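You operate a simulated robot arm through the tools that you are given. There is no shell and no other tool. Be economical: measure what you need, move in short steps, check, and stop when the job is done.

Carry out the task below with a simulated robot arm. There is one attempt and no reset: what you move stays moved.

TASK
Vent the cream gauge plate and swap in the round green plug.
Fine: needle at 0 before the collar is freed; wind the large dark grey knob right out; round blue plug on the bench; lock the collar, shut the blue knob. Leave the rest. Set down upright: round blue plug.

Only the result counts: the job must be done as asked and must still hold three seconds after the hand-in. Knocking over, shifting, dropping, spilling or breaking anything else fails it.

THE ROBOT
A 7-joint arm with a two-finger gripper, hanging from a carriage that runs on a rail from [-144.3, 3.1] to [103.7, -2.2] (x, y) and turns from -313 to 374 degrees about z. Base frame: it is fixed where the carriage stands at the start and does not move with it; the origin is on the floor, on the carriage's upright axis, x ahead of it, y to its left, z up. Units: cm, degrees, N and s.
With the tool pointing down near the work surface it reaches from about 10 to 52 cm from the robot's upright axis, wherever it stands. Its first joint turns from -143.0 to 143.0 degrees. Places, roughly: black collar of the cream gauge plate [50, 50, 90]; blue knob of the cream gauge plate [70, 40, 90]; cream gauge plate [60, 40, 80]; large dark grey knob of the cream gauge plate [60, 40, 90]; port of the cream gauge plate [50, 50, 90]; red handle of the cream gauge plate [50, 40, 90]; round orange plug (4x4x6 cm) [180, 50, 50]; round purple plug (4x4x6 cm) [190, 50, 50]; round white plug (4x4x6 cm) [200, 50, 50]; top of the grey bench [110, 70, 80]. Payload 1.37 kg.
The TCP is the grasp point between the finger pads, 1.6 cm short of the fingertips. In the tool frame z runs along the fingers and y along their closing line. The gripper opens to 9.2 cm. The gripper's body begins 7.4 cm behind the TCP.
Orientation is told as [roll, pitch, yaw] about the base's x, y, z axes, in that order, counted from this pose: with the fingers straight down and closing along the base's y, the tool's x points along the base's -x, its y along +y and its z along -z.

THE INTERFACE
- The arm moves only by the tool servo_tool. Its argument "targets" is a list of rows, each an object of numbers (a shift or turn left out is 0, a gripper value left out holds the last): "gripper": the finger opening in m, from 0 to 0.092; "dx", "dy", "dz": the shift along the base's x, y, z in m; "ax", "ay", "az": the turn, a rotation vector about the base's x, y, z in degrees. In form: [{"gripper": .., "dx": .., "dy": .., "dz": .., "ax": .., "ay": .., "az": ..}, ...]. A call has 1 to 12 rows; each row is the pose to reach, as a shift and turn from the pose commanded when the call began. A row lasts 0.2 s, in which the tool goes at most 5 cm and 8.6 degrees; a call with a longer step from one row to the next is refused whole, and so is a gripper value outside its range. Where a pose cannot be reached the arm comes as near as it can. A force on the tool above 40 N (or 10 N above the force at the start of the call, whichever is more), or a blocked arm, ends the call early, and 0.2 s more pass. Each finger halts on what it meets, pressing with about 21 N; the grip force reading is that of the motor and also rises with nothing between the fingers. The clock runs only during rows and for 0.2 s after the last one: add rows that repeat a pose to give the fingers time. It gives the time, the measured TCP pose, the force on the tool (base axes), the opening and the grip force at its end, in the units of the frame above (readings bear some noise), with the torque about the TCP (base axes, N m) and any sound that the robot's microphone picked up.
- Cameras (640 x 400 px; columns grow to the right, rows downward): "scene" is now at [28.61, 4.28, 167.45]; the picture's right is [0.62, -0.78, 0.00], its down [-0.62, -0.49, -0.61] and it looks along [0.48, 0.38, -0.79] (base axes); focal length 259 px, centre (320, 200). "wrist" rides on the gripper at [7.1, 1.9, -11.1] in the tool frame; the picture's right is [-0.26, 0.96, 0.00], its down [-0.78, -0.21, -0.59] and it looks along [-0.57, -0.15, 0.81] (tool axes); focal length 280 px, centre (320, 200).
- camera(camera): a new picture of that camera. No time passes.
- raise_lower(by): slides the trunk up (or, below 0, down) by that many cm; the arm and the scene camera ride with it, the base frame stays. It gives what a move gives, with no picture.
- drive_base(legs): drives the robot by 1 to 6 legs, each [ahead, left, turn to the left] in cm, cm and degrees, along the robot's own axes; the way and the turn of a leg run together, so that a leg with both is an arc; at most 150 cm and 180 degrees a leg. The arm and the cameras ride along, it lands a little off, and it stops where it bumps. It keeps to its track: a leg is cut to what the track allows. It gives what a move gives.
- aim_head(pan, tilt): turns the head with the scene camera to pan (to the left, within 155 degrees either way) and tilt (down, from -29 to 69), counted from straight ahead of the robot. It gives what a move gives.
- pixel_to_xyz(camera, pixels): there is no depth. For up to 12 entries [column, row, z] of the newest picture of that camera ("zoom" is the newest enlarged one), the place [x, y] in the base frame at which the ray of that pixel passes the height z, good to about 0.2 cm, but the place of the scene camera against the robot may be out by one fixed shift of up to 1.2 cm in any direction. No time passes.
- close_up(camera, box): a new picture of the part [left, top, right, bottom] of that camera's present view, enlarged. No time passes.
- job_done(): hands the job in; it is judged then, once.

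Go step by step. Measure first, check grasps and placings, and put right what went wrong. The budget is 80 turns and 60 pictures, counting those below and the enlarged ones. Unless the task says otherwise, let go and move clear before handing in, and close with one line.

The tools are called after "Emit:" as a command line: name --argument value ..., lists and objects as JSON in quotes. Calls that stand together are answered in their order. servo_tool: Moves the arm, as the interface text tells. Its arguments: {"type":"object","properties":{"targets":{"type":"array","items":{"type":"object","properties":{"gripper":{"type":"number"},"dx":{"type":"number"},"dy":{"type":"number"},"dz":{"type":"number"},"ax":{"type":"number"},"ay":{"type":"number"},"az":{"type":"number"}}}}},"required":["targets"]} The other tools are called the same way: raise_lower (by) slides the trunk up or down; drive_base (legs) drives the base; aim_head (pan, tilt) turns the head that bears the scene camera; camera (camera) takes a picture; pixel_to_xyz (camera, pixels) gives the place at which the rays of pixels pass given heights; close_up (camera, box) takes an enlarged picture of a part of a camera's view; job_done () hands the job in.

At the start:

```text
clock: 0.0
position: [67.74, 42.32, 117.78]
orientation: [0.0, 0.1, -0.1]
ft_force: [1.0, -0.4, -0.6]
torque: [-0.01, 0.01, -0.03]
opening: 9.15
finger_force: 0.0
trunk travel left (down, up): [-32.5, 25.6]
robot x, y, heading: [-0.27, 0.33, 0.2]
head pan, tilt: [38.5, 52.3]
```

scene: 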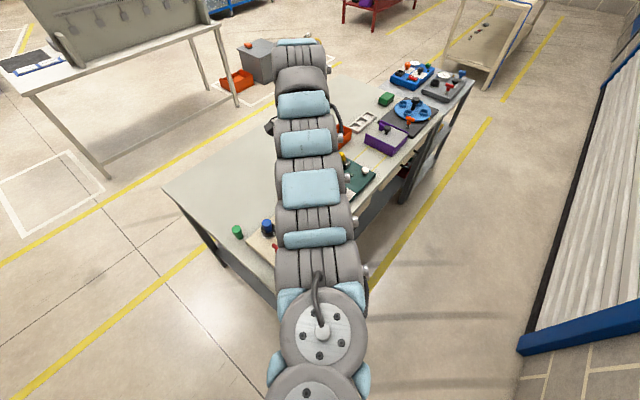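
wrist: 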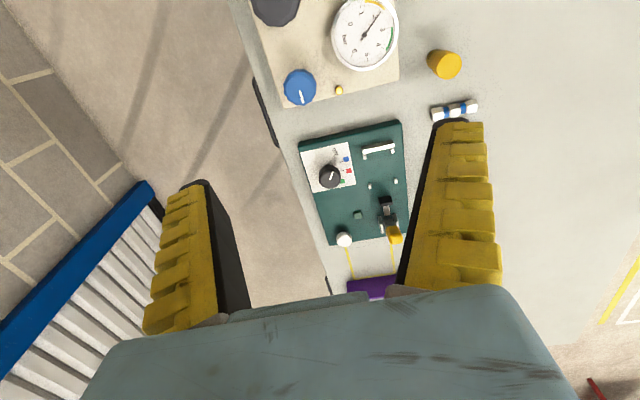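

The wrist view shows only the lower edge of the cream plate (blue knob at 300,87; gauge at 365,33). I'll pull the arm back in x to see all of it.

Emit:
servo_tool --targets '[{"dx": -0.05}, {"dx": -0.1}, {"dx": -0.15}, {"dx": -0.2}, {"dx": -0.25}, {"dx": -0.25}]'

Emit:
camera --camera "wrist"

Emit:
camera --camera "scene"

```text
clock: 1.4
position: [56.48, 42.29, 118.05]
orientation: [0.0, -0.1, 0.1]
ft_force: [0.7, 0.5, -0.2]
torque: [0.01, 0.02, -0.03]
opening: 9.2
finger_force: 0.0
out of reach, approached as far as the arm can: row 3, 4, 5, 6
trunk travel left (down, up): [-32.5, 25.6]
robot x, y, heading: [-0.02, 0.49, 0.2]
head pan, tilt: [38.5, 52.3]
```

```text
57 pictures are left
```

wrist: 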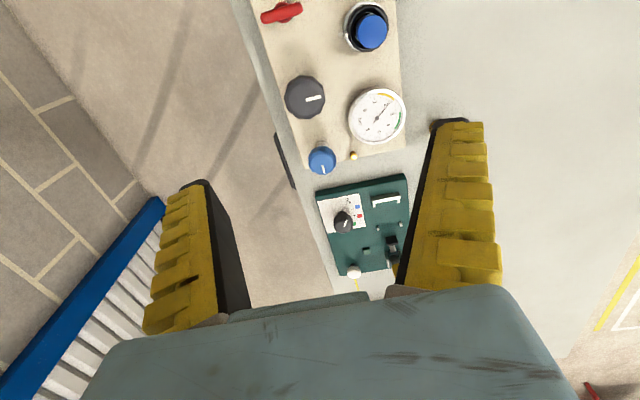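

```text
56 pictures are left
```

scene: 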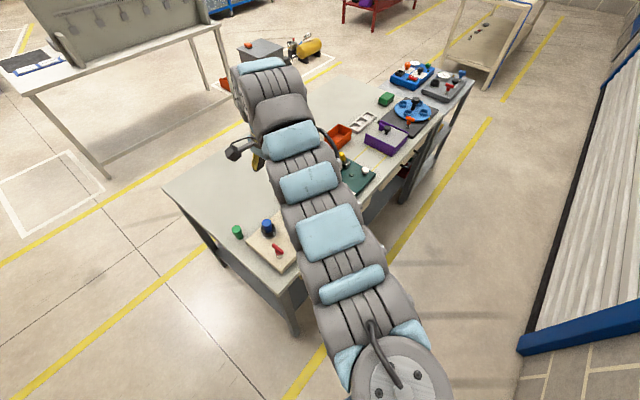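

The round green plug stands on the bench at scene (237,232), and the blue plug is in the collar at wrist (370,30). I'll drive the carriage to about x=52 so the plate is within reach, then bring the arm back over it.

Emit:
drive_base --legs '[[52, 0, 0]]'

Emit:
servo_tool --targets '[{"dx": -0.05}, {"dx": -0.1}, {"dx": -0.15}, {"dx": -0.2}, {"dx": -0.25}, {"dx": -0.3}, {"dx": -0.35}, {"dx": -0.4}, {"dx": -0.45}, {"dx": -0.5}, {"dx": -0.55}, {"dx": -0.6}]'

Emit:
camera --camera "wrist"

Emit:
camera --camera "scene"

```text
clock: 4.4
position: [108.45, 41.3, 117.98]
orientation: [0.0, 0.0, 0.2]
ft_force: [0.6, 0.5, -0.4]
torque: [-0.02, -0.02, 0.01]
opening: 9.2
finger_force: 0.1
trunk travel left (down, up): [-32.5, 25.6]
robot x, y, heading: [52.14, -1.18, 0.1]
head pan, tilt: [38.5, 52.3]
```

```text
clock: 7.0
position: [43.67, 56.06, 123.34]
orientation: [0.0, 0.0, 0.1]
ft_force: [1.2, 0.5, 0.1]
torque: [-0.02, 0.14, -0.02]
opening: 9.21
finger_force: 0.0
out of reach, approached as far as the arm can: row 1, 2, 3, 4, 5, 6, 7, 8, 9, 10, 11, 12
trunk travel left (down, up): [-32.5, 25.6]
robot x, y, heading: [51.55, -1.43, 0.2]
head pan, tilt: [38.5, 52.3]
```

```text
55 pictures are left
```

wrist: 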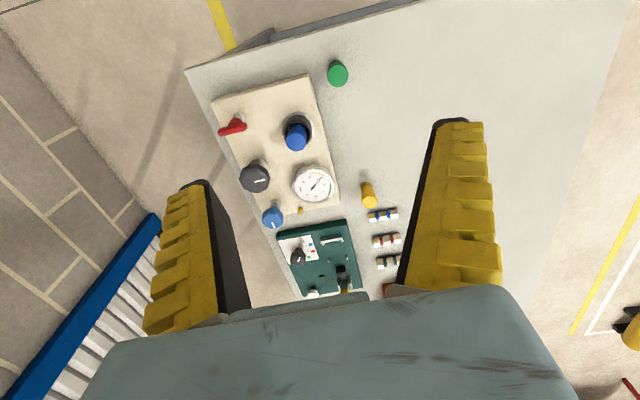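

```text
54 pictures are left
```

scene: 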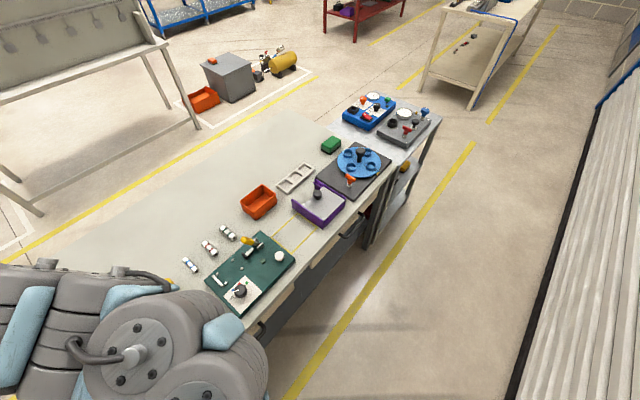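

Now the wrist view has the entire plate plus the green plug (337,73). I'll take a close-up and measure at candidate heights.

Emit:
close_up --camera "wrist" --box '[200, 50, 360, 230]'

Emit:
pixel_to_xyz --camera "wrist" --pixels '[[212, 102, 82], [310, 75, 82], [340, 207, 82], [254, 178, 86], [272, 217, 86], [297, 135, 88], [232, 127, 86], [313, 184, 86], [337, 73, 86], [337, 73, 80]]'

```text
2.22 times, centred on (280, 140) of wrist
```

zoom: 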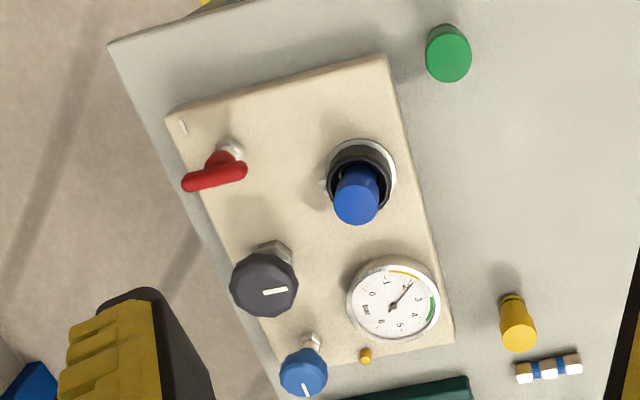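

```text
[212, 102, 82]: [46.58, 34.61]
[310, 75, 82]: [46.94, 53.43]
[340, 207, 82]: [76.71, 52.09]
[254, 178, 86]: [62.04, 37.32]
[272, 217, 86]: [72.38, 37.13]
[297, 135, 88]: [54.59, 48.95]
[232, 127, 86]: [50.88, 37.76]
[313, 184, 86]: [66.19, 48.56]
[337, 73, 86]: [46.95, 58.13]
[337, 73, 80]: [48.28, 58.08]
```

The gauge reads about 2.3 bar and the plate is roughly x 47–76, y 35–53. I'll lower the trunk to triangulate the heights from a second view.

Emit:
raise_lower --by -18

Emit:
camera --camera "wrist"

```text
clock: 9.0
position: [43.77, 56.13, 105.46]
orientation: [0.1, 0.1, 0.2]
ft_force: [-0.4, 0.5, -0.1]
torque: [0.01, 0.02, 0.0]
opening: 9.2
finger_force: 0.1
trunk travel left (down, up): [-14.5, 43.6]
robot x, y, heading: [51.97, -1.08, 0.2]
head pan, tilt: [38.5, 52.3]
```

```text
52 pictures are left
```

wrist: 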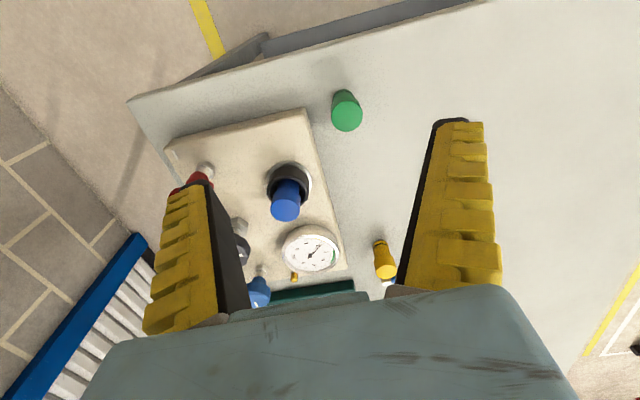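

Emit:
pixel_to_xyz --camera "wrist" --pixels '[[346, 113, 80], [346, 113, 86], [285, 205, 86], [285, 205, 92], [310, 250, 82], [310, 250, 86], [343, 267, 80], [305, 110, 80], [305, 110, 83], [166, 152, 80], [166, 152, 83], [346, 97, 80]]'

Emit:
servo_tool --targets '[{"dy": -0.05}, {"dy": -0.1}, {"dy": -0.15}, {"dy": -0.15}]'

Emit:
camera --camera "wrist"

```text
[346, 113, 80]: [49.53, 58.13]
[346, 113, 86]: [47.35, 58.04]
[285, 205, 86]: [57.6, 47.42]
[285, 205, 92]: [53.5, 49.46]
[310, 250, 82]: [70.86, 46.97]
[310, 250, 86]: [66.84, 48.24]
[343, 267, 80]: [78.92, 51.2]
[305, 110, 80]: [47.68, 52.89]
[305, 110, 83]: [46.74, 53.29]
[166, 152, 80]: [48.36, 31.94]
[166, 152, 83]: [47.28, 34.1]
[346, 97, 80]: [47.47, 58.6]
```

```text
clock: 10.0
position: [43.71, 56.0, 105.5]
orientation: [0.0, 0.1, 0.2]
ft_force: [0.0, 1.0, -0.4]
torque: [0.01, 0.01, 0.01]
opening: 9.17
finger_force: 0.0
out of reach, approached as far as the arm can: row 1, 2, 3, 4
trunk travel left (down, up): [-14.5, 43.6]
robot x, y, heading: [52.04, -1.48, 0.0]
head pan, tilt: [38.5, 52.3]
```

```text
51 pictures are left
```

wrist: 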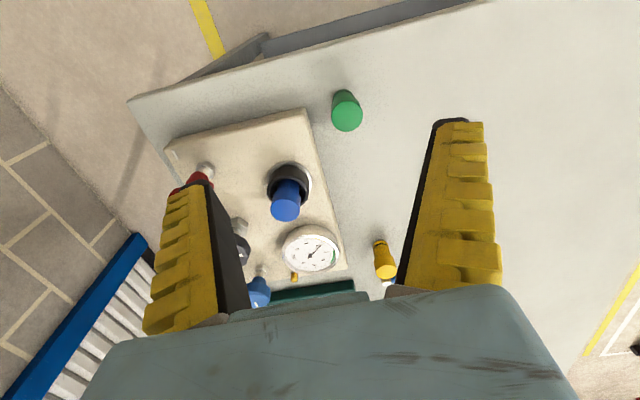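

The arm is too folded at this trunk height to come closer. I'll raise the trunk again and reach down with the arm instead.

Emit:
raise_lower --by 18

Emit:
servo_tool --targets '[{"dz": -0.05}, {"dz": -0.1}, {"dz": -0.15}, {"dz": -0.15, "dy": -0.05}, {"dz": -0.15, "dy": -0.1}, {"dz": -0.15, "dy": -0.1}]'

Emit:
camera --camera "wrist"

```text
clock: 12.0
position: [43.72, 55.97, 123.4]
orientation: [-0.2, 0.1, 0.1]
ft_force: [0.1, 0.0, 0.8]
torque: [-0.01, -0.01, 0.02]
opening: 9.19
finger_force: 0.1
trunk travel left (down, up): [-32.5, 25.6]
robot x, y, heading: [52.22, -1.09, 0.1]
head pan, tilt: [38.5, 52.3]
```

```text
clock: 13.4
position: [43.75, 56.1, 123.39]
orientation: [0.1, 0.0, 0.0]
ft_force: [0.4, -0.3, 0.8]
torque: [-0.02, 0.01, 0.02]
opening: 9.17
finger_force: 0.0
out of reach, approached as far as the arm can: row 1, 2, 3, 4, 5, 6
trunk travel left (down, up): [-32.5, 25.6]
robot x, y, heading: [51.61, -1.04, 0.0]
head pan, tilt: [38.5, 52.3]
```

```text
50 pictures are left
```

wrist: 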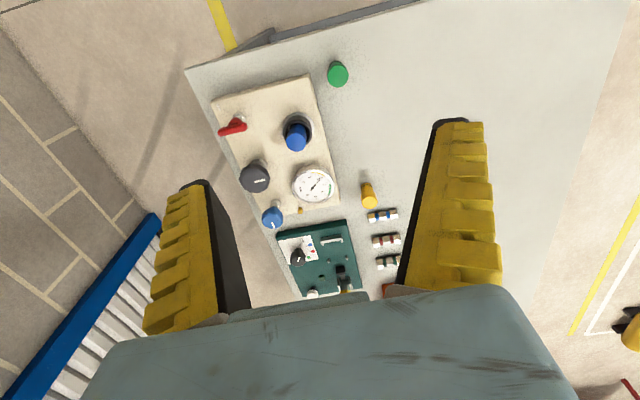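

The arm is stuck, probably at a wrist-joint limit (arm direction 98° with tool yaw 0). I'll try turning the tool about z to free it.

Emit:
servo_tool --targets '[{"az": 8}, {"az": 16}, {"az": 24}, {"az": 32}, {"az": 40}, {"az": 48}]'

Emit:
servo_tool --targets '[{"dz": -0.05}, {"dz": -0.1}]'

```text
clock: 14.8
position: [43.2, 57.67, 123.54]
orientation: [0.1, 0.1, 48.4]
ft_force: [-0.1, -0.6, -0.1]
torque: [0.05, 0.05, -0.01]
opening: 9.22
finger_force: 0.1
out of reach, approached as far as the arm can: row 1, 2, 5, 6
trunk travel left (down, up): [-32.5, 25.6]
robot x, y, heading: [52.2, -1.48, 0.0]
head pan, tilt: [38.5, 52.3]
```

```text
clock: 15.4
position: [43.09, 57.79, 117.2]
orientation: [0.2, 0.1, 48.1]
ft_force: [0.2, 1.1, -0.1]
torque: [-0.06, 0.02, -0.01]
opening: 9.2
finger_force: 0.0
out of reach, approached as far as the arm can: row 2
trunk travel left (down, up): [-32.5, 25.6]
robot x, y, heading: [51.97, -1.29, -0.0]
head pan, tilt: [38.5, 52.3]
```

Still limited downward; likely the elbow is too folded at this shoulder height. I'll raise the trunk and then reach down.

Emit:
raise_lower --by 20

Emit:
servo_tool --targets '[{"dz": -0.05}, {"dz": -0.1}, {"dz": -0.15}, {"dz": -0.2}, {"dz": -0.25}, {"dz": -0.25}]'

Emit:
camera --camera "scene"

```text
clock: 17.6
position: [43.16, 57.77, 137.3]
orientation: [0.0, 0.2, 48.2]
ft_force: [0.9, 1.2, 0.3]
torque: [0.01, 0.02, 0.02]
opening: 9.2
finger_force: 0.1
trunk travel left (down, up): [-52.5, 5.6]
robot x, y, heading: [52.07, -0.99, 0.4]
head pan, tilt: [38.5, 52.3]
```

```text
clock: 19.0
position: [42.98, 57.78, 112.22]
orientation: [0.0, 0.3, 48.1]
ft_force: [-0.3, 0.6, 0.2]
torque: [-0.02, 0.02, -0.01]
opening: 9.2
finger_force: 0.2
out of reach, approached as far as the arm can: row 1, 2
trunk travel left (down, up): [-52.5, 5.6]
robot x, y, heading: [51.87, -1.13, 0.2]
head pan, tilt: [38.5, 52.3]
```

```text
49 pictures are left
```

scene: 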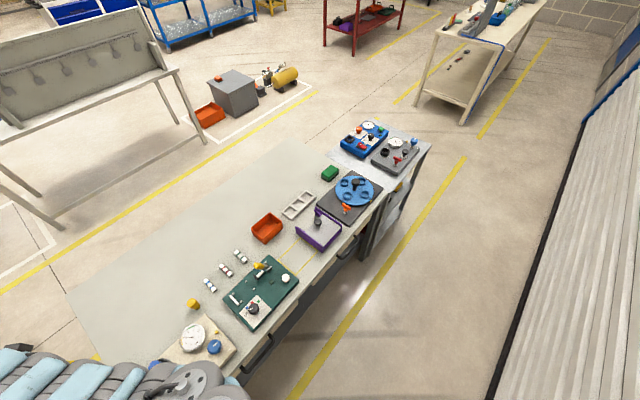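

That worked. Now I'll move inwards over the plate and turn the yaw back.

Emit:
servo_tool --targets '[{"dy": -0.05, "az": -8}, {"dy": -0.1, "az": -16}, {"dy": -0.15, "az": -24}, {"dy": -0.15, "dx": -0.03, "az": -32}, {"dy": -0.15, "dx": -0.03, "az": -40}, {"dy": -0.15, "dx": -0.03, "az": -48}, {"dy": -0.15, "dx": -0.03, "az": -48}]'

Emit:
camera --camera "wrist"

```text
clock: 20.6
position: [40.27, 42.61, 112.25]
orientation: [0.0, 0.2, 0.0]
ft_force: [0.1, -0.4, 0.2]
torque: [-0.02, 0.02, -0.01]
opening: 9.19
finger_force: 0.1
trunk travel left (down, up): [-52.5, 5.6]
robot x, y, heading: [51.86, -1.18, 0.2]
head pan, tilt: [38.5, 52.3]
```

```text
48 pictures are left
```

wrist: 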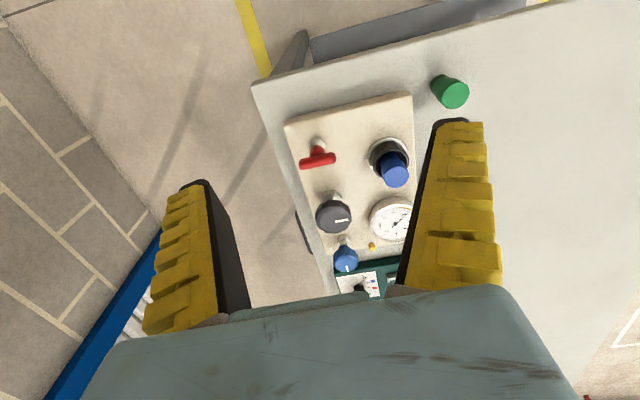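

Emit:
pixel_to_xyz --camera "wrist" --pixels '[[334, 219, 86], [334, 219, 90], [346, 259, 86], [346, 259, 90], [396, 172, 90], [396, 172, 94], [317, 160, 86], [317, 160, 90], [455, 95, 86], [455, 95, 89], [391, 217, 84], [391, 217, 88]]'

Emit:
servo_tool --targets '[{"dx": 0.05}, {"dx": 0.1}, {"dx": 0.15, "dy": -0.03}, {"dx": 0.16, "dy": -0.04}]'

Emit:
camera --camera "wrist"

```text
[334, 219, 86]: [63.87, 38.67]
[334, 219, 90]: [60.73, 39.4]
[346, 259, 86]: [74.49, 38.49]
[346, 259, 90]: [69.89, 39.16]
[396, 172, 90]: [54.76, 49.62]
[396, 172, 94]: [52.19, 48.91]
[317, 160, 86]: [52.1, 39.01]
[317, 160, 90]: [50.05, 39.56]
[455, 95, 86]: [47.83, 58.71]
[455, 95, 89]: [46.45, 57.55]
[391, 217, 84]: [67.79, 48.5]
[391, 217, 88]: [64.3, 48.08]
```

```text
refused: row 3 steps farther than a row can; nothing moved
```

```text
47 pictures are left
```

wrist: 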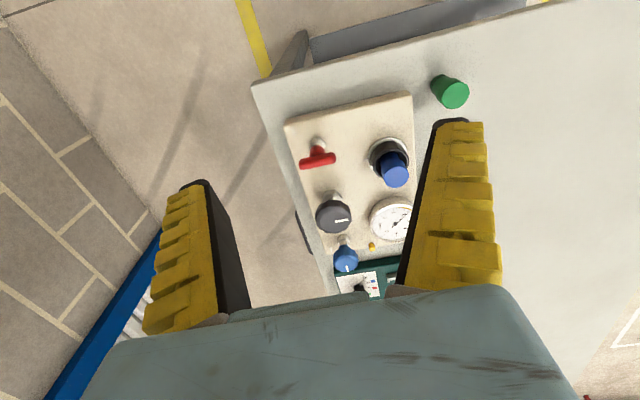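

Triangulating the views gives: grey knob top ≈(59.2,39.6,91.7), blue knob top ≈(68.7,39.3,91), blue plug top ≈(53.5,49.4,92), green plug top ≈(46.6,57.9,88.5). I'll go above the grey knob and check.

Emit:
servo_tool --targets '[{"dx": 0.047}, {"dx": 0.094}, {"dx": 0.14, "dy": -0.01}, {"dx": 0.187, "dy": -0.02}, {"dx": 0.189, "dy": -0.03, "dz": -0.04}, {"dx": 0.189, "dy": -0.03, "dz": -0.08}, {"dx": 0.189, "dy": -0.03, "dz": -0.12}, {"dx": 0.189, "dy": -0.03, "dz": -0.12}]'

Emit:
camera --camera "wrist"

Emit:
aim_head --pan 60 --tilt 60

Emit:
camera --camera "scene"

```text
clock: 22.4
position: [58.8, 39.56, 100.03]
orientation: [0.0, 0.2, 0.2]
ft_force: [0.5, 0.4, -0.9]
torque: [0.0, 0.03, 0.05]
opening: 9.21
finger_force: 0.0
trunk travel left (down, up): [-52.5, 5.6]
robot x, y, heading: [52.36, -0.97, 0.0]
head pan, tilt: [38.5, 52.3]
```

```text
46 pictures are left
```

wrist: 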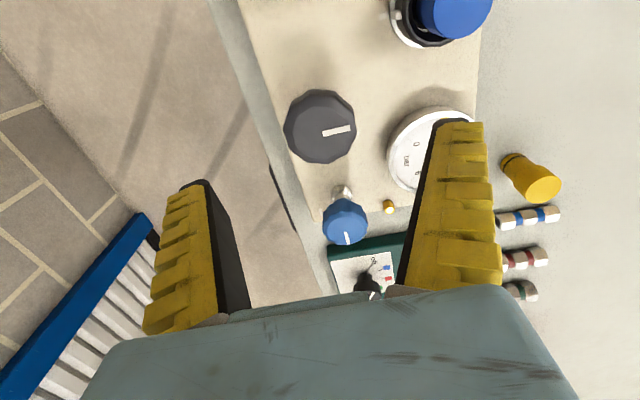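

```text
clock: 23.3
position: [58.79, 39.56, 100.1]
orientation: [0.0, 0.1, 0.1]
ft_force: [0.4, 0.1, 0.0]
torque: [0.01, 0.0, -0.02]
opening: 9.19
finger_force: 0.1
trunk travel left (down, up): [-52.5, 5.6]
robot x, y, heading: [52.12, -1.2, 0.0]
head pan, tilt: [60.0, 60.0]
```

```text
45 pictures are left
```

scene: 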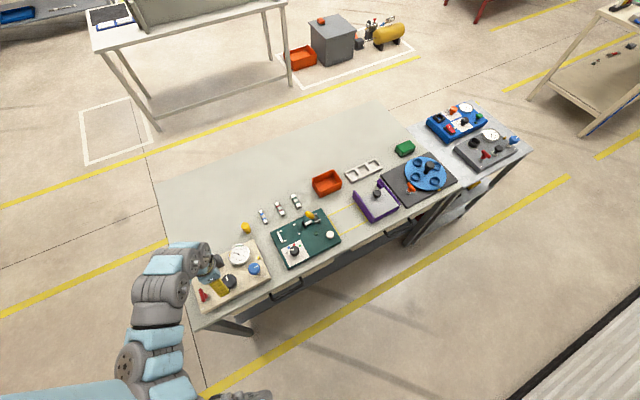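

Emit:
pixel_to_xyz --camera "wrist" --pixels '[[320, 127, 91], [320, 127, 92], [320, 127, 90], [285, 127, 91], [356, 127, 91], [345, 225, 90], [345, 225, 91], [345, 225, 92]]'

Emit:
close_up --camera "scene" --box '[180, 230, 280, 310]'

```text
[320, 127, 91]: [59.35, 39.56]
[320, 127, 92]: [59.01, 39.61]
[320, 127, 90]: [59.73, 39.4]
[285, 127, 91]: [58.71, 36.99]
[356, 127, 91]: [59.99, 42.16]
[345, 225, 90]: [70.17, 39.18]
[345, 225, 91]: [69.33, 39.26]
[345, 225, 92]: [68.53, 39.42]
```

```text
5.00 times, centred on (230, 270) of scene
```

zoom: 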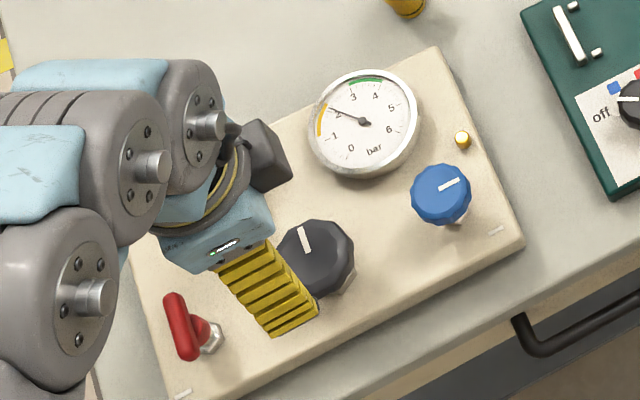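

The scene close-up reads 2.2 bar on the gauge, with the grey knob centred at ≈(59.3,39.6) and about 5.3 cm wide. I'll descend and grip it.

Emit:
servo_tool --targets '[{"dx": 0.004, "dz": -0.03, "gripper": 0.08}, {"dx": 0.004, "dz": -0.06}, {"dx": 0.004, "dz": -0.085}, {"dx": 0.004, "dz": -0.1}, {"dx": 0.004, "dz": -0.1, "gripper": 0.045}, {"dx": 0.004, "dz": -0.1, "gripper": 0.045}, {"dx": 0.004, "dz": -0.1, "gripper": 0.045}]'

Emit:
camera --camera "wrist"

```text
clock: 24.9
position: [59.32, 39.44, 90.27]
orientation: [0.1, 0.1, 0.0]
ft_force: [0.6, 0.5, -8.5]
torque: [0.02, 0.23, -0.02]
opening: 4.97
finger_force: 27.6
trunk travel left (down, up): [-52.5, 5.6]
robot x, y, heading: [52.48, -1.1, 0.3]
head pan, tilt: [60.0, 60.0]
```

```text
43 pictures are left
```

wrist: 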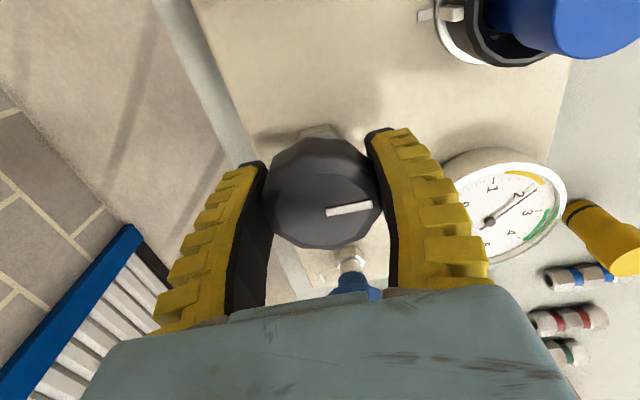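

Firm grip on the knob (4.97 cm, pixels 320,195). Now turning counter-clockwise.

Emit:
servo_tool --targets '[{"az": 8, "dz": 0.002}, {"az": 16, "dz": 0.002}, {"az": 24, "dz": 0.002}, {"az": 32, "dz": 0.002}, {"az": 40, "dz": 0.002}, {"az": 48, "dz": 0.002}, {"az": 56, "dz": 0.002}, {"az": 64, "dz": 0.002}, {"az": 72, "dz": 0.002}, {"az": 80, "dz": 0.002}]'

Emit:
close_up --camera "scene" --box '[180, 230, 280, 310]'

```text
clock: 27.1
position: [59.59, 39.5, 90.48]
orientation: [-0.1, 0.2, 80.2]
ft_force: [2.6, -12.8, 2.5]
torque: [0.08, -0.07, -0.12]
opening: 4.97
finger_force: 27.7
trunk travel left (down, up): [-52.5, 5.6]
robot x, y, heading: [51.81, -1.12, 0.4]
head pan, tilt: [60.0, 60.0]
```

```text
5.00 times, centred on (230, 270) of scene
```

zoom: 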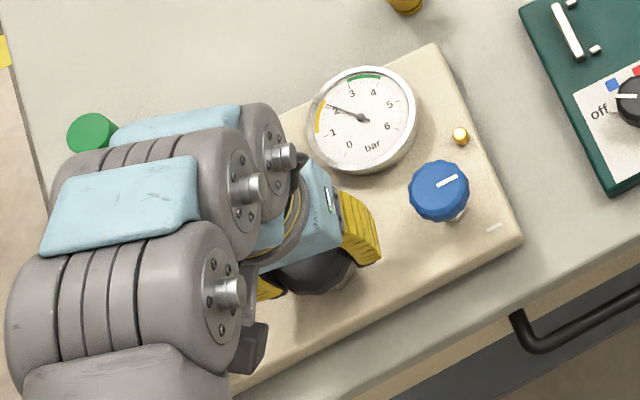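

The knob turned 80° without a stop and the gauge shows about 2.1. I'll keep turning.

Emit:
servo_tool --targets '[{"az": 8}, {"az": 16}, {"az": 24}, {"az": 32}, {"az": 40}, {"az": 48}, {"az": 56}, {"az": 64}, {"az": 72}, {"az": 80}, {"az": 88}, {"az": 96}]'

Emit:
camera --camera "wrist"

```text
clock: 29.7
position: [59.41, 39.42, 90.38]
orientation: [0.2, 0.2, 176.2]
ft_force: [-1.2, -11.2, -3.9]
torque: [0.04, -0.01, -0.37]
opening: 4.98
finger_force: 27.8
trunk travel left (down, up): [-52.5, 5.6]
robot x, y, heading: [51.85, -1.04, 0.0]
head pan, tilt: [60.0, 60.0]
```

```text
41 pictures are left
```

wrist: 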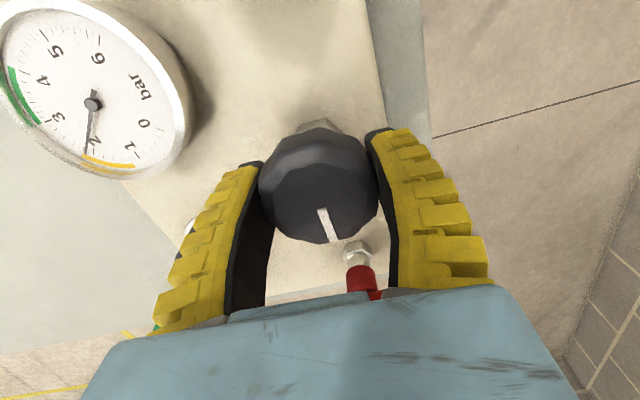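

The knob's white mark now lags the gripper by about 73° and torque rose to 0.37, so the knob has turned ~103° and seems to be at its stop. Gauge holds at ~2; I'll release, rise and unwind the wrist.

Emit:
servo_tool --targets '[{"gripper": 0.08}, {"gripper": 0.08}, {"dz": 0.05}, {"dz": 0.09}, {"dz": 0.09, "az": -8.5}, {"dz": 0.09, "az": -17}, {"dz": 0.09, "az": -25.5}, {"dz": 0.09, "az": -34}, {"dz": 0.09, "az": -42.5}, {"dz": 0.09, "az": -51}, {"dz": 0.09, "az": -59.5}, {"dz": 0.09, "az": -68}]'

Emit:
servo_tool --targets '[{"az": -8.5}, {"az": -17}, {"az": -25.5}, {"az": -34}, {"az": -42.5}, {"az": -51}, {"az": -59.5}, {"az": -68}, {"az": -76.5}, {"az": -85}, {"az": -93.5}, {"az": -102}]'

Emit:
camera --camera "wrist"

Emit:
close_up --camera "scene" --box '[180, 230, 280, 310]'

```text
clock: 32.3
position: [59.59, 39.75, 99.47]
orientation: [0.0, 0.1, 108.0]
ft_force: [-0.4, -0.1, 0.1]
torque: [0.03, 0.03, -0.01]
opening: 8.13
finger_force: 0.7
trunk travel left (down, up): [-52.5, 5.6]
robot x, y, heading: [52.13, -1.06, 0.1]
head pan, tilt: [60.0, 60.0]
```

```text
clock: 34.9
position: [59.31, 39.79, 99.53]
orientation: [-0.1, 0.1, 6.2]
ft_force: [0.1, 0.4, -0.6]
torque: [-0.05, 0.05, 0.0]
opening: 8.14
finger_force: 0.3
trunk travel left (down, up): [-52.5, 5.6]
robot x, y, heading: [51.91, -1.17, -0.0]
head pan, tilt: [60.0, 60.0]
```

```text
40 pictures are left
```

wrist: 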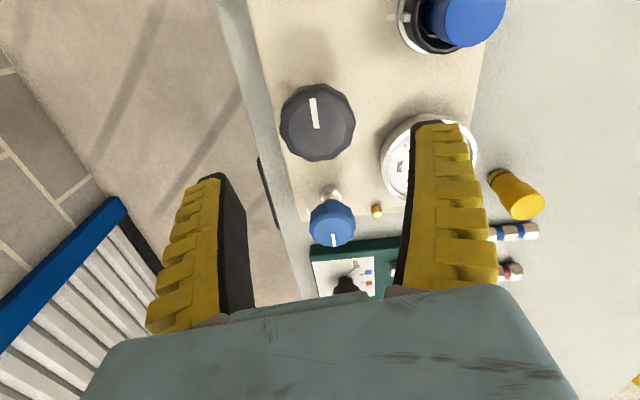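

```text
5.00 times, centred on (230, 270) of scene
```

zoom: 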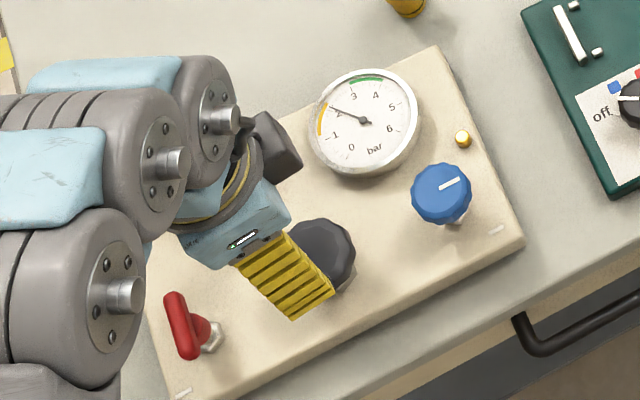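

The mark moved ~95° counter-clockwise; gauge unchanged. I'll re-grip and try a bit further to confirm that it's at the stop.

Emit:
servo_tool --targets '[{"dz": -0.045}, {"dz": -0.09}, {"dz": -0.09, "gripper": 0.045}, {"dz": -0.09}, {"dz": -0.09}, {"dz": -0.09, "az": 6}, {"dz": -0.09, "az": 12}, {"dz": -0.09, "az": 18}, {"dz": -0.09, "az": 24}, {"dz": -0.09, "az": 30}]'

Emit:
camera --camera "wrist"

```text
clock: 37.1
position: [59.57, 39.38, 90.48]
orientation: [0.1, 0.1, 36.3]
ft_force: [1.8, -4.0, -0.8]
torque: [0.01, 0.02, -0.05]
opening: 5.08
finger_force: 4.3
trunk travel left (down, up): [-52.5, 5.6]
robot x, y, heading: [52.32, -0.98, -0.1]
head pan, tilt: [60.0, 60.0]
```

```text
38 pictures are left
```

wrist: 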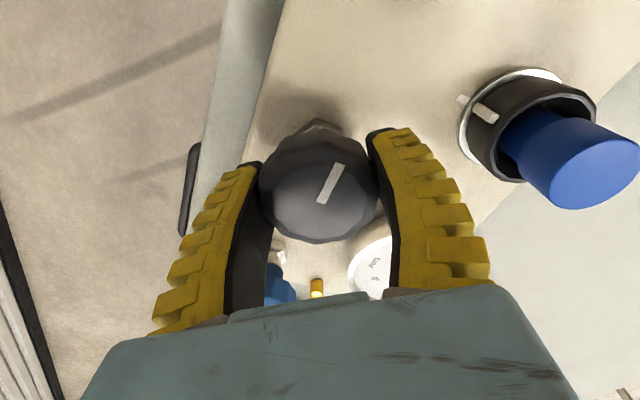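

Mark lagged 30° but the grip read only 4 N. I'll repeat with a tighter squeeze to be sure.

Emit:
servo_tool --targets '[{"gripper": 0.02}, {"gripper": 0.02}, {"az": 8}, {"az": 16}, {"az": 24}, {"az": 32}, {"az": 40}]'

Emit:
camera --camera "wrist"

```text
clock: 38.7
position: [59.45, 39.59, 90.48]
orientation: [-0.1, 0.2, 76.2]
ft_force: [6.1, -7.3, -2.5]
torque: [-0.01, -0.02, -0.41]
opening: 4.94
finger_force: 28.4
trunk travel left (down, up): [-52.5, 5.6]
robot x, y, heading: [52.14, -0.88, 0.4]
head pan, tilt: [60.0, 60.0]
```

```text
37 pictures are left
```

wrist: 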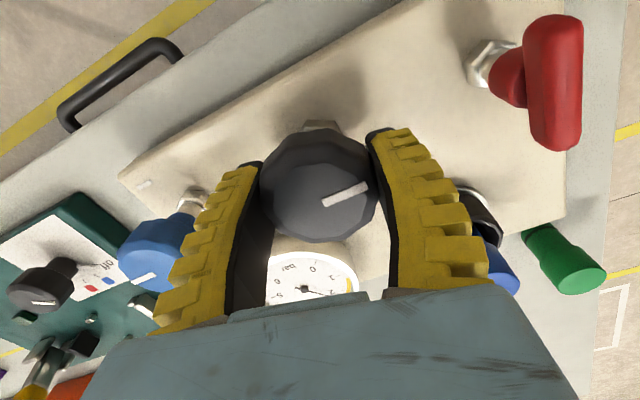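

The mark stays put under 0.41 N·m, so the grey knob is right out. Next the blue knob: release, rise, turn back and shift over it.

Emit:
servo_tool --targets '[{"gripper": 0.08}, {"gripper": 0.08}, {"dz": 0.05}, {"dz": 0.09}, {"dz": 0.09, "dx": 0.02, "az": -8}, {"dz": 0.09, "dx": 0.04, "az": -16}, {"dz": 0.09, "dx": 0.06, "az": -24}, {"dz": 0.09, "dx": 0.08, "az": -32}, {"dz": 0.09, "dx": 0.095, "az": -40}, {"dz": 0.09, "dx": 0.095, "az": -48}, {"dz": 0.09, "dx": 0.095, "az": -56}, {"dz": 0.09, "dx": 0.095, "az": -64}]'

Emit:
servo_tool --targets '[{"az": -8}, {"az": -16}, {"az": -24}, {"az": -32}, {"az": -40}, {"az": -40}]'

Emit:
camera --camera "wrist"

```text
clock: 41.3
position: [68.97, 39.65, 99.4]
orientation: [0.1, 0.1, 11.9]
ft_force: [-0.5, 0.9, -0.5]
torque: [-0.01, 0.0, 0.0]
opening: 8.13
finger_force: 0.8
trunk travel left (down, up): [-52.5, 5.6]
robot x, y, heading: [51.82, -1.11, -0.1]
head pan, tilt: [60.0, 60.0]
```

```text
clock: 42.7
position: [68.96, 39.62, 99.41]
orientation: [-0.1, 0.2, -28.0]
ft_force: [-0.1, 0.3, 0.0]
torque: [-0.02, 0.01, -0.03]
opening: 8.14
finger_force: 0.6
trunk travel left (down, up): [-52.5, 5.6]
robot x, y, heading: [51.83, -0.96, -0.1]
head pan, tilt: [60.0, 60.0]
```

```text
36 pictures are left
```

wrist: 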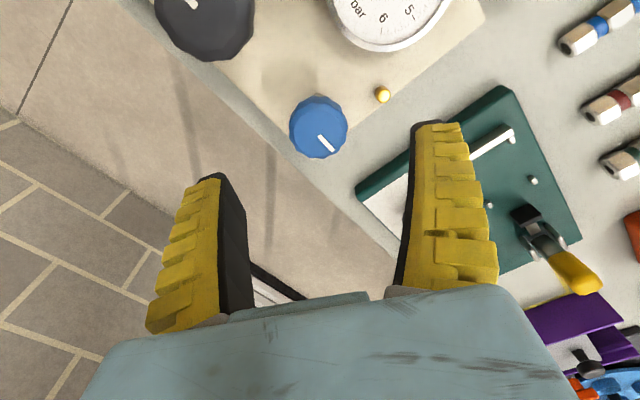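

Emit:
pixel_to_xyz --camera "wrist" --pixels '[[318, 127, 90], [318, 127, 91], [318, 127, 92], [290, 127, 91], [347, 127, 91]]'

```text
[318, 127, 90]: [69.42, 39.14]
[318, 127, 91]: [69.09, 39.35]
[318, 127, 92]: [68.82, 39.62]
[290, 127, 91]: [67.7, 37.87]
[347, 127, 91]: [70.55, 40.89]
```

Blue knob centre ≈(69.05,39.4), diameter ~4.2 cm. Descend, grip tightly and turn counter-clockwise (opening direction) with gauge watching.

Emit:
servo_tool --targets '[{"dz": -0.045, "dy": -0.002, "gripper": 0.07}, {"dz": -0.092, "dy": -0.002, "dx": 0.001}, {"dz": -0.092, "dy": -0.002, "dx": 0.001, "gripper": 0.02}, {"dz": -0.092, "dy": -0.002, "dx": 0.001}, {"dz": -0.092, "dy": -0.002, "dx": 0.001}, {"dz": -0.092, "dy": -0.002, "dx": 0.001, "az": 8}, {"dz": -0.092, "dy": -0.002, "dx": 0.001, "az": 16}, {"dz": -0.092, "dy": -0.002, "dx": 0.001, "az": 24}, {"dz": -0.092, "dy": -0.002, "dx": 0.001, "az": 32}, {"dz": -0.092, "dy": -0.002, "dx": 0.001, "az": 40}, {"dz": -0.092, "dy": -0.002, "dx": 0.001, "az": 48}]'

Emit:
camera --camera "wrist"

Emit:
close_up --camera "scene" --box '[180, 230, 280, 310]'

```text
clock: 45.1
position: [68.84, 39.01, 90.02]
orientation: [-0.2, 0.4, 20.2]
ft_force: [-7.5, -13.4, -19.7]
torque: [-0.09, 0.37, -0.13]
opening: 3.7
finger_force: 28.1
trunk travel left (down, up): [-52.5, 5.6]
robot x, y, heading: [52.15, -1.0, -0.2]
head pan, tilt: [60.0, 60.0]
```

```text
35 pictures are left
```

wrist: 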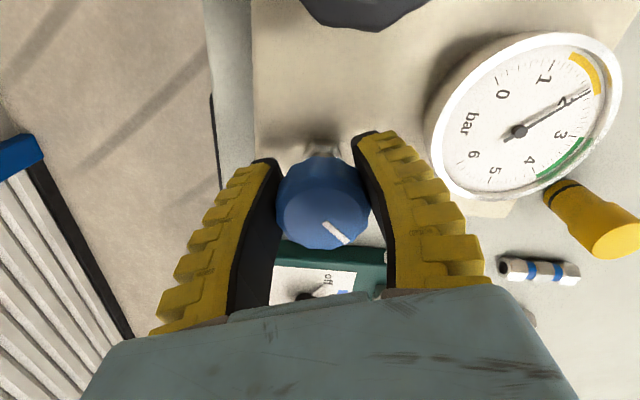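

```text
5.00 times, centred on (230, 270) of scene
```

zoom: 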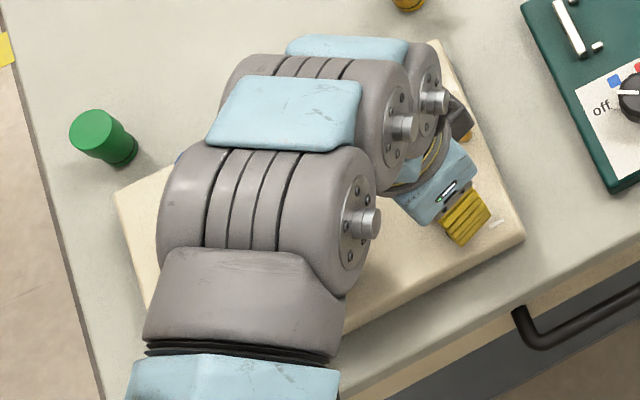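

The knob turned with the gripper (mark same place in grip); gauge still about 2.1. Keep turning, easing z a little.

Emit:
servo_tool --targets '[{"dz": 0.002, "az": 8}, {"dz": 0.002, "az": 16}, {"dz": 0.002, "az": 24}, {"dz": 0.002, "az": 32}, {"dz": 0.002, "az": 40}, {"dz": 0.002, "az": 48}, {"dz": 0.002, "az": 56}, {"dz": 0.002, "az": 64}, {"dz": 0.002, "az": 72}, {"dz": 0.002, "az": 80}, {"dz": 0.002, "az": 88}]'

Emit:
camera --camera "wrist"

```text
clock: 47.5
position: [69.3, 39.31, 90.59]
orientation: [-0.1, 0.3, 108.3]
ft_force: [9.0, -8.3, -3.4]
torque: [-0.07, -0.08, -0.22]
opening: 3.53
finger_force: 28.1
trunk travel left (down, up): [-52.5, 5.6]
robot x, y, heading: [52.03, -0.59, -0.1]
head pan, tilt: [60.0, 60.0]
```

```text
33 pictures are left
```

wrist: 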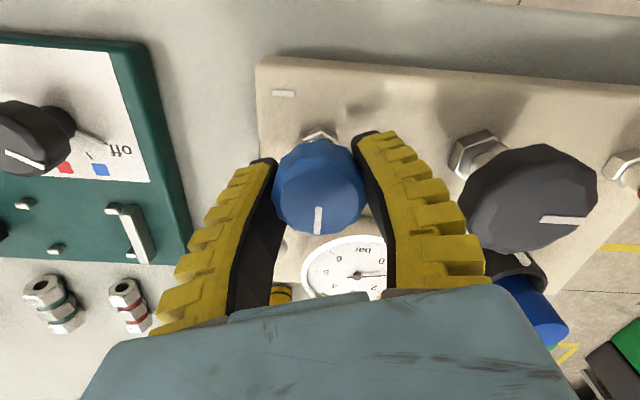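

Emit:
close_up --camera "wrist" --box '[290, 220, 400, 310]'

```text
4.44 times, centred on (345, 265) of wrist
```

zoom: 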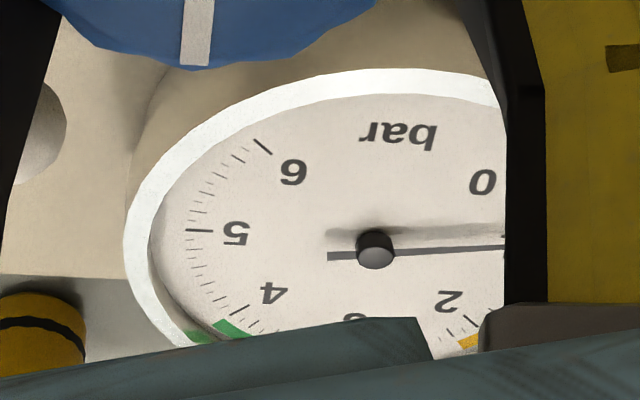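

The needle is dropping (~1 bar): the bleed is open. I'll release, rise and pull back to view the gauge and collar while it drains.

Emit:
servo_tool --targets '[{"gripper": 0.08}, {"gripper": 0.08}, {"dz": 0.05}, {"dz": 0.09}, {"dz": 0.09, "az": -8.5}, {"dz": 0.09, "az": -17, "dx": -0.03}, {"dz": 0.09, "az": -25.5, "dx": -0.06}, {"dz": 0.09, "az": -34, "dx": -0.09}, {"dz": 0.09, "az": -42.5, "dx": -0.12}, {"dz": 0.09, "az": -51, "dx": -0.15}, {"dz": 0.09, "az": -59.5, "dx": -0.18}, {"dz": 0.09, "az": -68, "dx": -0.2}]'

Emit:
servo_tool --targets '[{"az": -8.5, "dy": 0.03}, {"az": -17, "dy": 0.06}, {"az": -25.5, "dy": 0.07}, {"az": -34, "dy": 0.07, "dx": -0.03}, {"az": -40, "dy": 0.07, "dx": -0.06, "dz": 0.03}, {"az": -40, "dy": 0.07, "dx": -0.06, "dz": 0.03}]'

Emit:
camera --camera "wrist"

Emit:
close_up --camera "scene" --box '[180, 230, 280, 310]'

```text
clock: 50.1
position: [49.02, 39.41, 99.37]
orientation: [0.0, 0.2, 39.9]
ft_force: [-1.1, -0.5, 0.0]
torque: [-0.02, -0.03, -0.01]
opening: 8.12
finger_force: 0.7
trunk travel left (down, up): [-52.5, 5.6]
robot x, y, heading: [51.64, -1.08, 0.2]
head pan, tilt: [60.0, 60.0]
```

```text
clock: 51.5
position: [43.02, 46.45, 102.41]
orientation: [0.0, 0.3, 0.1]
ft_force: [-0.2, 0.9, 0.0]
torque: [-0.02, -0.01, 0.0]
opening: 8.14
finger_force: 0.5
trunk travel left (down, up): [-52.5, 5.6]
robot x, y, heading: [52.08, -1.17, 0.1]
head pan, tilt: [60.0, 60.0]
```

```text
31 pictures are left
```

wrist: 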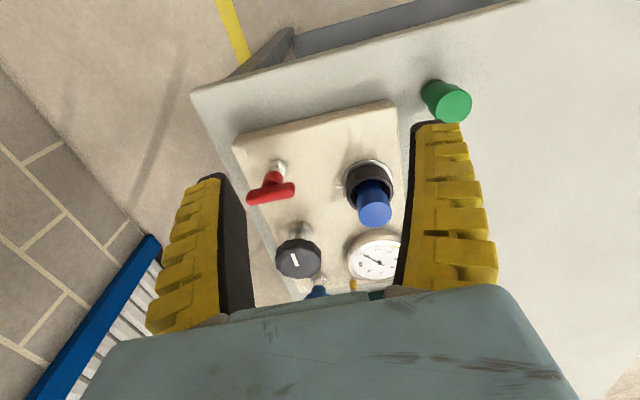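

```text
5.00 times, centred on (230, 270) of scene
```

zoom: 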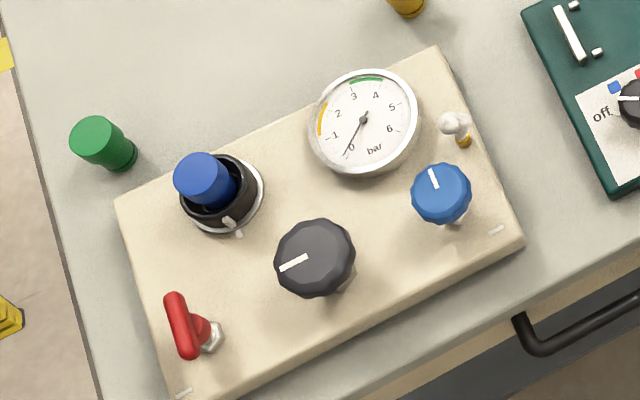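

Needle is at ~0 now. Zooming in on the collar to measure it.

Emit:
close_up --camera "wrist" --box '[320, 140, 420, 240]'

Emit:
pixel_to_xyz --camera "zoom" --pixels '[[320, 200, 85]]'

Emit:
close_up --camera "scene" --box '[200, 250, 250, 290]'

```text
4.00 times, centred on (370, 190) of wrist
```

zoom: 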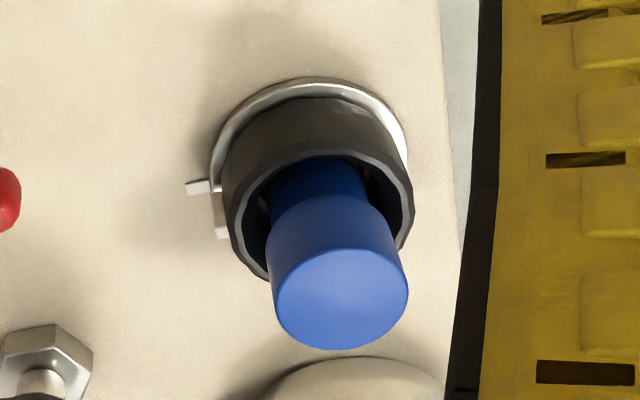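

```text
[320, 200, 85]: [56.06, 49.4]
```

```text
10.00 times, centred on (225, 270) of scene
```

zoom: 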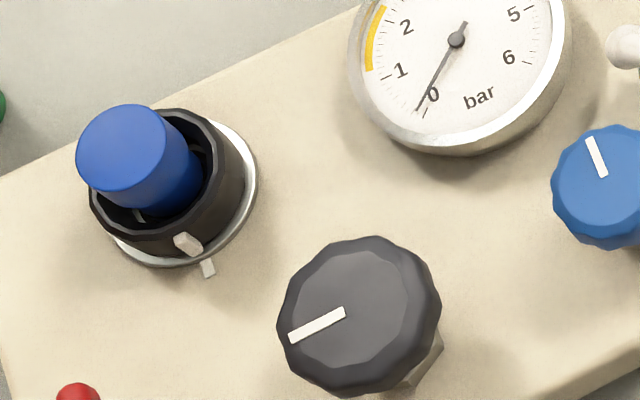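

Emit:
pixel_to_xyz --camera "wrist" --pixels '[[369.5, 193.7, 86], [369.5, 193.7, 87], [369.5, 193.7, 88], [369.5, 193.7, 89], [374.5, 214.5, 90], [374.5, 214.5, 91], [374.5, 214.5, 92], [374.5, 214.5, 93], [393.5, 193.7, 88], [346.5, 193.7, 88], [357, 214.5, 91], [392, 214.5, 91]]'

```text
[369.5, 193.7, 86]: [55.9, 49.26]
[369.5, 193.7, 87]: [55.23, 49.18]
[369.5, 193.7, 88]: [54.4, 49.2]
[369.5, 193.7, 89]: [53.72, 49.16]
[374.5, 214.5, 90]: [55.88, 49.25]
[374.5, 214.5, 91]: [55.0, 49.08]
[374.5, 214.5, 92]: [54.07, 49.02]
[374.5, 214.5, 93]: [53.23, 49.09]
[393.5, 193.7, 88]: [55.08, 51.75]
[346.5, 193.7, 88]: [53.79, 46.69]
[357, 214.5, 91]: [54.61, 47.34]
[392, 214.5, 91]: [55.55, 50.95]
```

Port axis ≈(53.7,49.2), collar rim z≈89 and ~5.2 cm wide, plug top z≈92.4. I'll move above it and refine.

Emit:
servo_tool --targets '[{"dx": 0.045}, {"dx": 0.09, "dy": 0.015}, {"dx": 0.107, "dy": 0.028, "dz": -0.01}, {"dx": 0.107, "dy": 0.028, "dz": -0.01}]'

Emit:
camera --camera "wrist"

```text
clock: 52.5
position: [53.79, 49.12, 101.4]
orientation: [0.1, 0.1, 0.1]
ft_force: [0.3, -0.7, -0.4]
torque: [0.02, 0.02, -0.01]
opening: 8.13
finger_force: 1.2
trunk travel left (down, up): [-52.5, 5.6]
robot x, y, heading: [52.28, -1.18, 0.0]
head pan, tilt: [60.0, 60.0]
```

```text
27 pictures are left
```

wrist: 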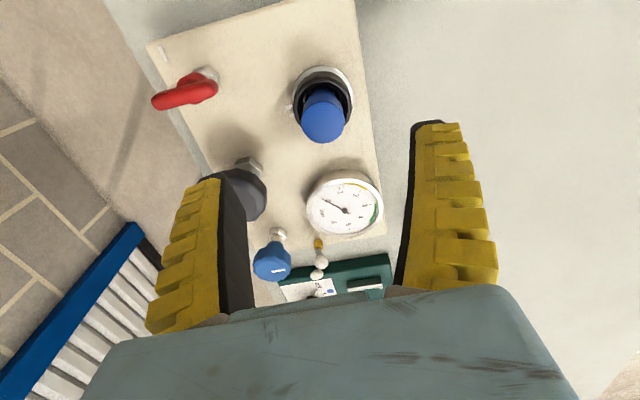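

Emit:
pixel_to_xyz --camera "wrist" --pixels '[[322, 122, 91.5], [322, 122, 92.5], [322, 122, 93.5], [322, 104, 88], [322, 104, 89], [322, 104, 90]]'

Emit:
close_up --camera "wrist" --box '[275, 55, 385, 245]'

```text
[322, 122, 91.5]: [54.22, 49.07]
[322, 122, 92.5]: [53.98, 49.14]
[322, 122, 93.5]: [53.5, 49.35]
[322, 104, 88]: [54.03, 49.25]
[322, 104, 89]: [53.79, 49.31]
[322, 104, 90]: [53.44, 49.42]
```

```text
2.11 times, centred on (330, 150) of wrist
```

zoom: 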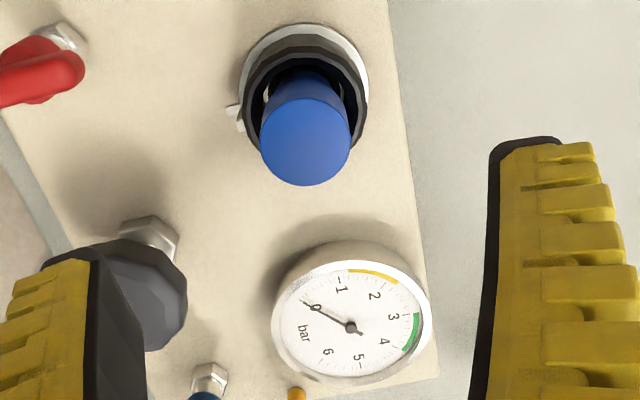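

The needle is on 0 in the zoom, and the port is at (53.8,49.2). The collar's lug is on its −y side, so I'll turn the gripper to close along x (yaw −80) before going down.

Emit:
servo_tool --targets '[{"az": -8}, {"az": -16}, {"az": -24}, {"az": -32}, {"az": -40}, {"az": -48}, {"az": -56}, {"az": -64}, {"az": -72}, {"az": -80}, {"az": -80, "dy": 0.001}]'

Emit:
camera --camera "wrist"

```text
clock: 54.9
position: [53.84, 49.51, 101.39]
orientation: [0.0, 0.1, -79.8]
ft_force: [0.5, 0.9, -0.4]
torque: [-0.03, 0.0, 0.0]
opening: 8.15
finger_force: 0.5
trunk travel left (down, up): [-52.5, 5.6]
robot x, y, heading: [51.9, -0.76, 0.4]
head pan, tilt: [60.0, 60.0]
```

```text
25 pictures are left
```

wrist: 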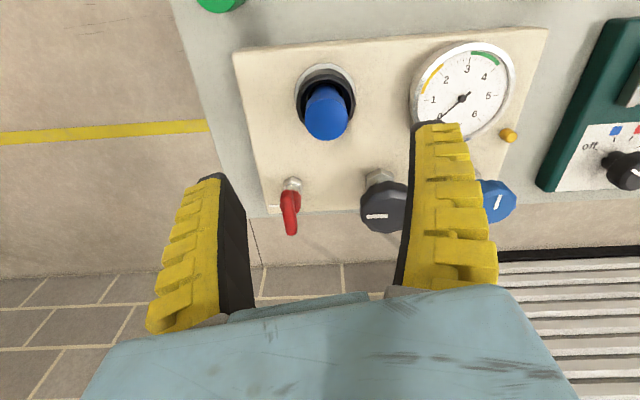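

Emit:
pixel_to_xyz --camera "wrist" --pixels '[[326, 115, 92.4], [326, 97, 89]]'

Emit:
servo_tool --targets '[{"dz": -0.04, "gripper": 0.075, "dy": -0.002}, {"dz": -0.08, "dy": -0.002}, {"dz": -0.11, "dy": -0.002}, {"dz": -0.135, "dy": -0.002}, {"dz": -0.135, "dy": -0.002}]'

Emit:
camera --camera "wrist"

```text
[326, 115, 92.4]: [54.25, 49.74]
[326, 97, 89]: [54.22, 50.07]
```

```text
clock: 56.1
position: [53.67, 49.1, 88.15]
orientation: [0.0, 0.1, -79.9]
ft_force: [0.6, 0.5, 0.4]
torque: [0.05, 0.02, 0.0]
opening: 7.68
finger_force: 0.7
trunk travel left (down, up): [-52.5, 5.6]
robot x, y, heading: [52.38, -1.22, 0.0]
head pan, tilt: [60.0, 60.0]
```

```text
24 pictures are left
```

wrist: 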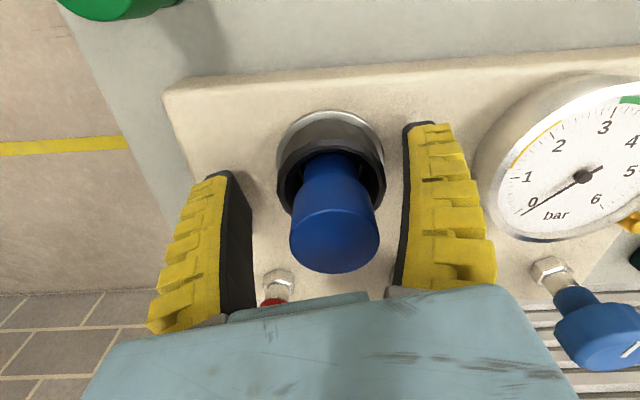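

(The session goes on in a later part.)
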